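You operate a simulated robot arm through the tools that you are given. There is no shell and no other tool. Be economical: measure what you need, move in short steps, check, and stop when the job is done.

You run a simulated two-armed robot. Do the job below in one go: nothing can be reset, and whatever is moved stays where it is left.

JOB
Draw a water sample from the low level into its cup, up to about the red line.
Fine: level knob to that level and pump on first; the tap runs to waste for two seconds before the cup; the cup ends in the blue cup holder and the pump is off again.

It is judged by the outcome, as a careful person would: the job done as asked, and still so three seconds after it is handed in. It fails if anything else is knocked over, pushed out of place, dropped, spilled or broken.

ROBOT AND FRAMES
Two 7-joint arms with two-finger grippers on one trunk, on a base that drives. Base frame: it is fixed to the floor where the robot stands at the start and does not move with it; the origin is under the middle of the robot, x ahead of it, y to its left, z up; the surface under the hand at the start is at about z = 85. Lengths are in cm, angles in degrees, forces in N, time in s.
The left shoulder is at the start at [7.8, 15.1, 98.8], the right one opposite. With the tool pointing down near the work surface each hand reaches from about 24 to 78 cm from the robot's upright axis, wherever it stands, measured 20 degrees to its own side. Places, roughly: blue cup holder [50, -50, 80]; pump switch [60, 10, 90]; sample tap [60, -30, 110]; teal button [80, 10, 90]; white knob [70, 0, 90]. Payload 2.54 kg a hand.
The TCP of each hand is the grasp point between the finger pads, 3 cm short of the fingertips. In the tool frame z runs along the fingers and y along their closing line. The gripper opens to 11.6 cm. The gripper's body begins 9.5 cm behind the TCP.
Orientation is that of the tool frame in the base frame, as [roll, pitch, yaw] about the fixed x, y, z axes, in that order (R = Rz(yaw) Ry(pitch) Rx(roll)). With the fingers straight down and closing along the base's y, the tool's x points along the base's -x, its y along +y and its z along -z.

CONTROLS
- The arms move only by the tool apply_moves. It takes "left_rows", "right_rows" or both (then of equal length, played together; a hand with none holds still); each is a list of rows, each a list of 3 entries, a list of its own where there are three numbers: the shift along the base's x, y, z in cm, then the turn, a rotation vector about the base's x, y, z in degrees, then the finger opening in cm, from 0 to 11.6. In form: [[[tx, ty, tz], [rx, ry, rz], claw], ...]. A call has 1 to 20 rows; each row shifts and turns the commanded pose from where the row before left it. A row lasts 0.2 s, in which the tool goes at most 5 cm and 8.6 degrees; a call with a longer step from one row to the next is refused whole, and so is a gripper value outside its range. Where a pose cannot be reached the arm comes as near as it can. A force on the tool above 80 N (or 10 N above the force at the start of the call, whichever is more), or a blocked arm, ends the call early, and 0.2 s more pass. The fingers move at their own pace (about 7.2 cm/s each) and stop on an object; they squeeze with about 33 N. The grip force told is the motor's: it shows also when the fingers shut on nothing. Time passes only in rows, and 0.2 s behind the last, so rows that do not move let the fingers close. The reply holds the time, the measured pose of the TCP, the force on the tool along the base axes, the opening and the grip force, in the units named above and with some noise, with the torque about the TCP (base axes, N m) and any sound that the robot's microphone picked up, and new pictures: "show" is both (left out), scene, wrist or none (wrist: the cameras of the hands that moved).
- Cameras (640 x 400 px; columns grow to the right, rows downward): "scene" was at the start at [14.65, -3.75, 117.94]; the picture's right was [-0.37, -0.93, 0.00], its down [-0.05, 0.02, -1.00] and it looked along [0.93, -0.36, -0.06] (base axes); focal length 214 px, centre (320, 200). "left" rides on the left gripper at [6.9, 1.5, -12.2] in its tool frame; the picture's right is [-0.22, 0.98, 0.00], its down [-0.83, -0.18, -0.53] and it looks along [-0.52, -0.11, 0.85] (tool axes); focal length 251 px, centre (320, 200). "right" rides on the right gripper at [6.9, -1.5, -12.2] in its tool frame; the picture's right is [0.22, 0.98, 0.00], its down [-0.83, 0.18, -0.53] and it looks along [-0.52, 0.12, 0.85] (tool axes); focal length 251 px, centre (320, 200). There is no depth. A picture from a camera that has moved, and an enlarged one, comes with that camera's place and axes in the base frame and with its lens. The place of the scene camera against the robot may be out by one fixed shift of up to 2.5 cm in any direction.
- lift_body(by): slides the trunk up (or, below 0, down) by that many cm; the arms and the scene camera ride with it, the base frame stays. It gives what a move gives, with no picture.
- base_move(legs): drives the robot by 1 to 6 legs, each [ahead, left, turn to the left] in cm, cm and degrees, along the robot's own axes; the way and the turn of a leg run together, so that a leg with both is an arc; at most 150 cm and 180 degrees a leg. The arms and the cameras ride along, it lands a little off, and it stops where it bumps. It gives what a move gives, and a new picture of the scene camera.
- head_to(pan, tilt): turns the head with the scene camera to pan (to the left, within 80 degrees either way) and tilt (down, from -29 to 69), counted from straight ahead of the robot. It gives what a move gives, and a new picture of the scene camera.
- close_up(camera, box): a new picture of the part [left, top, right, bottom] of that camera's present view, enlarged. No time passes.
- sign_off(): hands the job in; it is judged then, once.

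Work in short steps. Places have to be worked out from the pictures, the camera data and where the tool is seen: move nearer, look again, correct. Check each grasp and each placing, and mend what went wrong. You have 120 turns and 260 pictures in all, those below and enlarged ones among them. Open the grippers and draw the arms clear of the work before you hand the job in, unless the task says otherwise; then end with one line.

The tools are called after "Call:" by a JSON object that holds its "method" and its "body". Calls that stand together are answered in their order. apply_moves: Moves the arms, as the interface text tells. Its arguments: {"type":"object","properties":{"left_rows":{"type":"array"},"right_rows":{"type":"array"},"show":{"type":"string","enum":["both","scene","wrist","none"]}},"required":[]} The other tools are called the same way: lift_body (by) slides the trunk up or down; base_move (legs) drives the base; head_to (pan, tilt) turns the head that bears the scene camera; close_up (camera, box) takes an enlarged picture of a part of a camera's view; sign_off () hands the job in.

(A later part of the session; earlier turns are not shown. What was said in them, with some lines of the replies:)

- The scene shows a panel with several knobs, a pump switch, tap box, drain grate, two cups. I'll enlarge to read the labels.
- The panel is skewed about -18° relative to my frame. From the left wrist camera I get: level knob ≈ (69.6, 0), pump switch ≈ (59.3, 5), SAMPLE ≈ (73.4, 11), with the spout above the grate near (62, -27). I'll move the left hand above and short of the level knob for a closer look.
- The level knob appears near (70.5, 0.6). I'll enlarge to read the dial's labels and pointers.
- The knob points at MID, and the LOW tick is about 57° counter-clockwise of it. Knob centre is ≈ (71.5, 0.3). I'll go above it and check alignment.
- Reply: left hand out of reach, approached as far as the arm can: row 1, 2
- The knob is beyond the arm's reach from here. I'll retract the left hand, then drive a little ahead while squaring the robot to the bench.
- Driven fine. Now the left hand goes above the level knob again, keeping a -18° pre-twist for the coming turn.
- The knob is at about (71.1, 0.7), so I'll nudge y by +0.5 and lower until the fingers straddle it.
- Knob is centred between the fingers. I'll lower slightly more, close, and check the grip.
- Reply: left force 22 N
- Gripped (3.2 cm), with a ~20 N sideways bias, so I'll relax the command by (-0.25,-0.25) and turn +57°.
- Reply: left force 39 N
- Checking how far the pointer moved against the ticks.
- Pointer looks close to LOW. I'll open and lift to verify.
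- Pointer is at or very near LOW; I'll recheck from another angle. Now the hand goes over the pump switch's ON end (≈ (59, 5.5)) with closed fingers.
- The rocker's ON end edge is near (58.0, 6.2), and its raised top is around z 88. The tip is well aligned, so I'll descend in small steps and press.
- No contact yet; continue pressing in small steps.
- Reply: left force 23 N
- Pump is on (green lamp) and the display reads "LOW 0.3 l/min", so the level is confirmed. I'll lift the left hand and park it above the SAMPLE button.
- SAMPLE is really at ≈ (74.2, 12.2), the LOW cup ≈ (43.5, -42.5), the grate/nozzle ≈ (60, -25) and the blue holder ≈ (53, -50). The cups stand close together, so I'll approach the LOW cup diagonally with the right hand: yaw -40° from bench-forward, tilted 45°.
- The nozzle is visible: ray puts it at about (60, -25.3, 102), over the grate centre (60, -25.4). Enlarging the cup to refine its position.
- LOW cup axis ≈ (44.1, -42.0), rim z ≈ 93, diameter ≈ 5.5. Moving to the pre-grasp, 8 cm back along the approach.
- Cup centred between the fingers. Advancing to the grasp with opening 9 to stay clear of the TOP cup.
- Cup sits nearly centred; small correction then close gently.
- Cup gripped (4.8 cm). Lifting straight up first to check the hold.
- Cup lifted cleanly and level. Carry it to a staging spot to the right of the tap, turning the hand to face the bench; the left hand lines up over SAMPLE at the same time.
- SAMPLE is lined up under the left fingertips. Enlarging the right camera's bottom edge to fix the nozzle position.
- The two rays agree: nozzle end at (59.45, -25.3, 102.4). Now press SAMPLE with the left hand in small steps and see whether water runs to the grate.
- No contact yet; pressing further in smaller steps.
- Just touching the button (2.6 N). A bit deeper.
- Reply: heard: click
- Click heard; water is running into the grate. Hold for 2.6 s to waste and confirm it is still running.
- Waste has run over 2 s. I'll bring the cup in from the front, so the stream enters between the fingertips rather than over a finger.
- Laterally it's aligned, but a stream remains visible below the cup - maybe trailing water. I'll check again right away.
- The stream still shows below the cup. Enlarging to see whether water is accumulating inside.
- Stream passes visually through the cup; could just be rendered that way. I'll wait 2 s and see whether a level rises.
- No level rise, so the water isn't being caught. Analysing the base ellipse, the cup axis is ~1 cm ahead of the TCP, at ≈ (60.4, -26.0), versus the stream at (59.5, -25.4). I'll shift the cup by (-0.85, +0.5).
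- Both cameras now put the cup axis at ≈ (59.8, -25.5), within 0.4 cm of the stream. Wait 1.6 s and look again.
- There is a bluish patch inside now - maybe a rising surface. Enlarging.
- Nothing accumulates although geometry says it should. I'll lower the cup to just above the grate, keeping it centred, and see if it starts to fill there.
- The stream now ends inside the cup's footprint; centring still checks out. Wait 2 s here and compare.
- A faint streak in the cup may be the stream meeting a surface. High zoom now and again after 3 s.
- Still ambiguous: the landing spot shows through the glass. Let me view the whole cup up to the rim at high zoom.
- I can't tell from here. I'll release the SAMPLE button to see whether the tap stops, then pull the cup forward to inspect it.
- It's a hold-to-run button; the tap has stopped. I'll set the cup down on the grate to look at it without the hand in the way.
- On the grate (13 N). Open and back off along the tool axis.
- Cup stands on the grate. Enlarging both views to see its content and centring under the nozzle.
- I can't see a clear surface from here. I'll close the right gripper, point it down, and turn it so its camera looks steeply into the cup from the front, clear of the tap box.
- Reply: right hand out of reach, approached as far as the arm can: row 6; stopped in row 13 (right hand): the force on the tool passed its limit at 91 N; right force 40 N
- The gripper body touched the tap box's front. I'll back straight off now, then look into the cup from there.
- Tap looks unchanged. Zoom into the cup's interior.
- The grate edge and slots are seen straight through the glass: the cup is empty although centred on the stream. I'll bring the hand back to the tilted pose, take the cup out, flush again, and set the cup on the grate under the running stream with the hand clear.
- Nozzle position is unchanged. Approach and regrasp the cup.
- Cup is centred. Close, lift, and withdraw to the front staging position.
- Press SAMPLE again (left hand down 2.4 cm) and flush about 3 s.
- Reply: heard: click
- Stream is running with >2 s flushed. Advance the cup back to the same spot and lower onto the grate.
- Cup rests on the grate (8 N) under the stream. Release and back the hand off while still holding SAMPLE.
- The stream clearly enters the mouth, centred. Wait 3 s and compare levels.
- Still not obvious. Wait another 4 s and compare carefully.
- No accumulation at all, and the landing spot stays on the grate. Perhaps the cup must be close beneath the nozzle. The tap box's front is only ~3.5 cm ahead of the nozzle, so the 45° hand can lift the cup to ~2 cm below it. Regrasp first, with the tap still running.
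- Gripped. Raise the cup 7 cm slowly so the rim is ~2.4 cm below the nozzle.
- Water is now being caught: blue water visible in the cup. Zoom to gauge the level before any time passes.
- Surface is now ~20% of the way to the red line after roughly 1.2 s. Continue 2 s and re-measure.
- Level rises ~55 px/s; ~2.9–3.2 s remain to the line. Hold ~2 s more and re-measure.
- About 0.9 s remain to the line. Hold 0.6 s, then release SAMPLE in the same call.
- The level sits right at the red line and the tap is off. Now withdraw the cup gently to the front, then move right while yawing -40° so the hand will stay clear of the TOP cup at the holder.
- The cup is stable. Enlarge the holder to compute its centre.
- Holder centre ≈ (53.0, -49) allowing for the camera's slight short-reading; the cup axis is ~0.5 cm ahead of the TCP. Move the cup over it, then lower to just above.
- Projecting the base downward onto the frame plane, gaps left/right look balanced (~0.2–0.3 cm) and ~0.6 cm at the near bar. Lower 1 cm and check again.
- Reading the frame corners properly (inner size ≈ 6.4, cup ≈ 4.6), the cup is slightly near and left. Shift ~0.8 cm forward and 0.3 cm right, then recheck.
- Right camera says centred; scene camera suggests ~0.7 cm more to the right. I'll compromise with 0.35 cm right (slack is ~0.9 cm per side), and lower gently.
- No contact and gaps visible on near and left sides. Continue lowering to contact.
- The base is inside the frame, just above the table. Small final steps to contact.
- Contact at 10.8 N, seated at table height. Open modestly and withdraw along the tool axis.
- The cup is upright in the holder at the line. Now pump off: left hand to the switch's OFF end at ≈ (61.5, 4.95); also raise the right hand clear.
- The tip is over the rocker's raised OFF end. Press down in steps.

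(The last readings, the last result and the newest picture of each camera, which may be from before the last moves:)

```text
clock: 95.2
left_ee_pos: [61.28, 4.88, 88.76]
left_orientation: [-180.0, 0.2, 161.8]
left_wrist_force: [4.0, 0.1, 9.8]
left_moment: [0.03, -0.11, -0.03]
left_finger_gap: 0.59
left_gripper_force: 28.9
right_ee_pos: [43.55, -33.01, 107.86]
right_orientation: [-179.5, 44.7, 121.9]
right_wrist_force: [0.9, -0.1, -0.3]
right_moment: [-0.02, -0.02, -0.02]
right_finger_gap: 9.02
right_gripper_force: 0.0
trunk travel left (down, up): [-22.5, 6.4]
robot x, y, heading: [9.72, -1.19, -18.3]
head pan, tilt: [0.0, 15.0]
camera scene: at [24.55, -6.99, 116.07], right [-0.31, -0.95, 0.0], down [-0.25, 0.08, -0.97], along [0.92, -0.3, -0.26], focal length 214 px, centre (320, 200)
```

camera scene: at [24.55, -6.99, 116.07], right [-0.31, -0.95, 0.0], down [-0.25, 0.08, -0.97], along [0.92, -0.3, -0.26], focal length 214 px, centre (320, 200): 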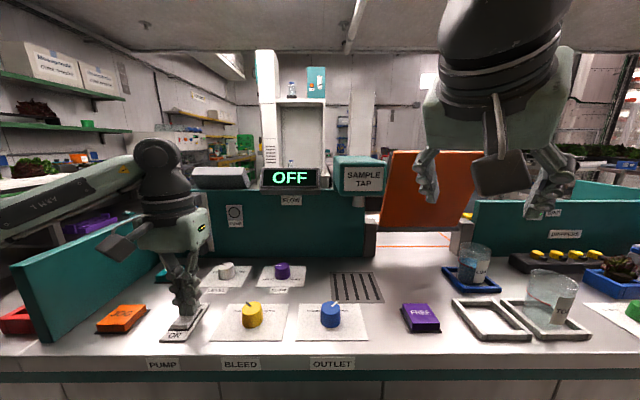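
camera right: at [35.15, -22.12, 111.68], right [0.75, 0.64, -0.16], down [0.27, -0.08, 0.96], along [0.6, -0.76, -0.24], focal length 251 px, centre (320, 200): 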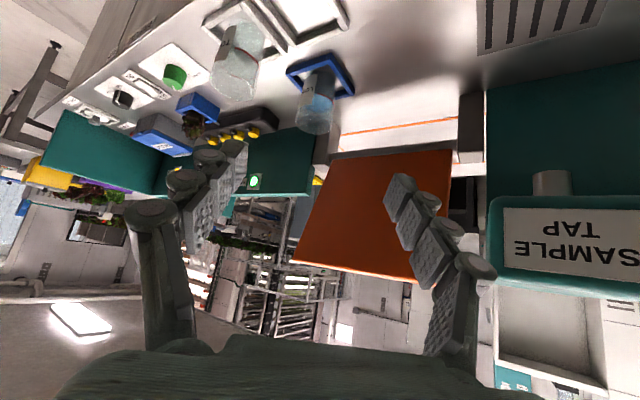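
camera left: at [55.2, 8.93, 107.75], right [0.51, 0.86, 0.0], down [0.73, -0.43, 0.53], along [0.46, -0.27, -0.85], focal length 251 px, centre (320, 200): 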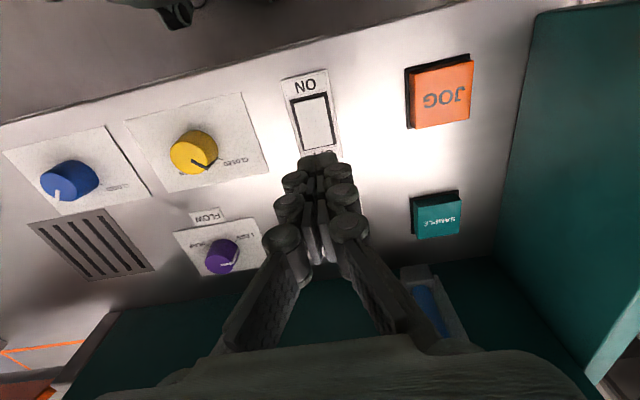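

Pump is off (display OFF, lamp dark). Lift the left hand clear, open both grippers, and draw both arms back.

Call:
{"method": "apply_moves", "body": {"left_rows": [[[0, 0, 3], [0, 0, 0], 0], [[0, 0, 4], [0, 0, 0], 0], [[0, 0, 4.5], [0, 0, 0], 0], [[-3, 2, 4], [0, 0, 0], 5], [[-4, 2, 1], [0, 0, 0], 10], [[-4, 2, 0], [0, 0, 0], 11], [[-4, 2, 0], [0, 0, 0], 11]], "right_rows": [[[-1, 1, 2], [0, 0, 0], 9], [[-1, 1, 2], [0, 0, 0], 9], [[-1, 1, 2], [0, 0, 0], 9], [[0, 0, 0], [0, 0, 0], 11], [[0, 0, 0], [0, 0, 0], 11], [[0, 0, 0], [0, 0, 0], 11], [[0, 0, 0], [0, 0, 0], 11]], "show": "scene"}}

Call:
{"method": "close_up", "body": {"camera": "scene", "box": [420, 220, 600, 340]}}

Call:
{"method": "close_up", "body": {"camera": "scene", "box": [90, 150, 390, 350]}}

```text
refused: row 4 steps farther than a row can; nothing moved
```

```text
3.33 times, centred on (510, 280) of scene
camera zoom: at [24.55, -6.99, 116.07], right [-0.31, -0.95, 0.0], down [-0.25, 0.08, -0.97], along [0.92, -0.3, -0.26], focal length 715 px, centre (-313, -67)
```

zoom: 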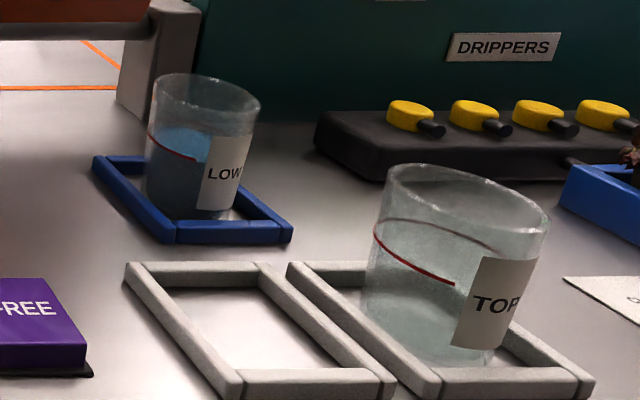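

```text
2.00 times, centred on (240, 250) of scene
camera zoom: at [24.55, -6.99, 116.07], right [-0.31, -0.95, 0.0], down [-0.25, 0.08, -0.97], along [0.92, -0.3, -0.26], focal length 429 px, centre (480, 100)
```

zoom: 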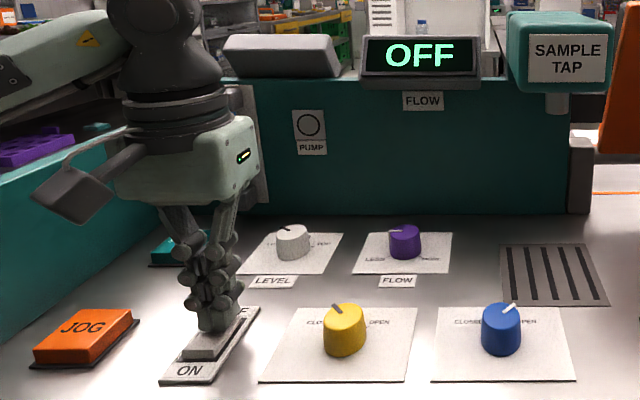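

One step was too long; repeat with shorter steps.

Call:
{"method": "apply_moves", "body": {"left_rows": [[[0, 0, 3], [0, 0, 0], 0], [[0, 0, 4], [0, 0, 0], 0], [[0, 0, 4], [0, 0, 0], 0], [[-2, 1, 4], [0, 0, 0], 5], [[-4, 1, 1], [0, 0, 0], 10], [[-4, 1, 0], [0, 0, 0], 11], [[-4, 1, 0], [0, 0, 0], 11]], "right_rows": [[[-1, 1, 2], [0, 0, 0], 9], [[-1, 1, 2], [0, 0, 0], 9], [[-1, 1, 2], [0, 0, 0], 9], [[0, 0, 0], [0, 0, 0], 11], [[0, 0, 0], [0, 0, 0], 11], [[0, 0, 0], [0, 0, 0], 11], [[0, 0, 0], [0, 0, 0], 11]], "show": "scene"}}

Call:
{"method": "close_up", "body": {"camera": "scene", "box": [90, 150, 390, 350]}}

```text
clock: 96.8
left_ee_pos: [47.27, 9.29, 104.63]
left_orientation: [180.0, 0.0, 161.7]
left_wrist_force: [-0.6, 0.4, -0.5]
left_moment: [0.0, -0.03, -0.01]
left_finger_gap: 11.0
left_gripper_force: 0.1
right_ee_pos: [40.33, -29.8, 113.81]
right_orientation: [-179.5, 44.7, 121.9]
right_wrist_force: [0.6, 0.1, 0.1]
right_moment: [0.0, -0.01, 0.03]
right_finger_gap: 11.0
right_gripper_force: 0.0
trunk travel left (down, up): [-22.5, 6.4]
robot x, y, heading: [9.82, -1.41, -18.3]
head pan, tilt: [0.0, 15.0]
camera scene: at [24.54, -6.98, 116.06], right [-0.31, -0.95, 0.0], down [-0.25, 0.08, -0.97], along [0.92, -0.3, -0.26], focal length 214 px, centre (320, 200)
```

scene: 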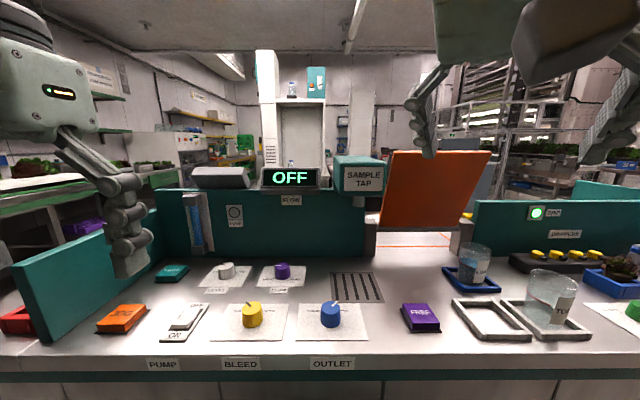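

```text
2.00 times, centred on (240, 250) of scene
camera zoom: at [24.54, -6.98, 116.06], right [-0.31, -0.95, 0.0], down [-0.25, 0.08, -0.97], along [0.92, -0.3, -0.26], focal length 429 px, centre (480, 100)
```

zoom: 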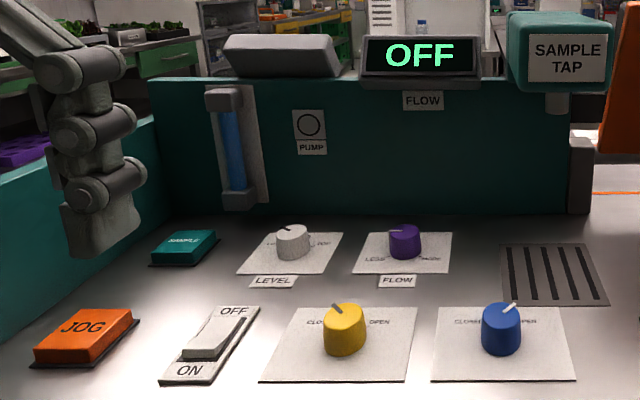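

Everything is in its final state: pump off, level at LOW, cup at the red line in the blue holder, arms clear. Handing in.

Call:
{"method": "sign_off", "body": {}}

```text
The job is handed in.
```

I drew the LOW-level sample: the LOW cup is filled to the red line and standing in the blue holder. The pump is off, both grippers are open and the arms are clear. The tap ran to waste for more than two seconds before the cup went under it. While repositioning, the right hand bumped the sample tap housing hard enough to trip the force limit. The tap looked unmoved afterwards and the water still ran normally.
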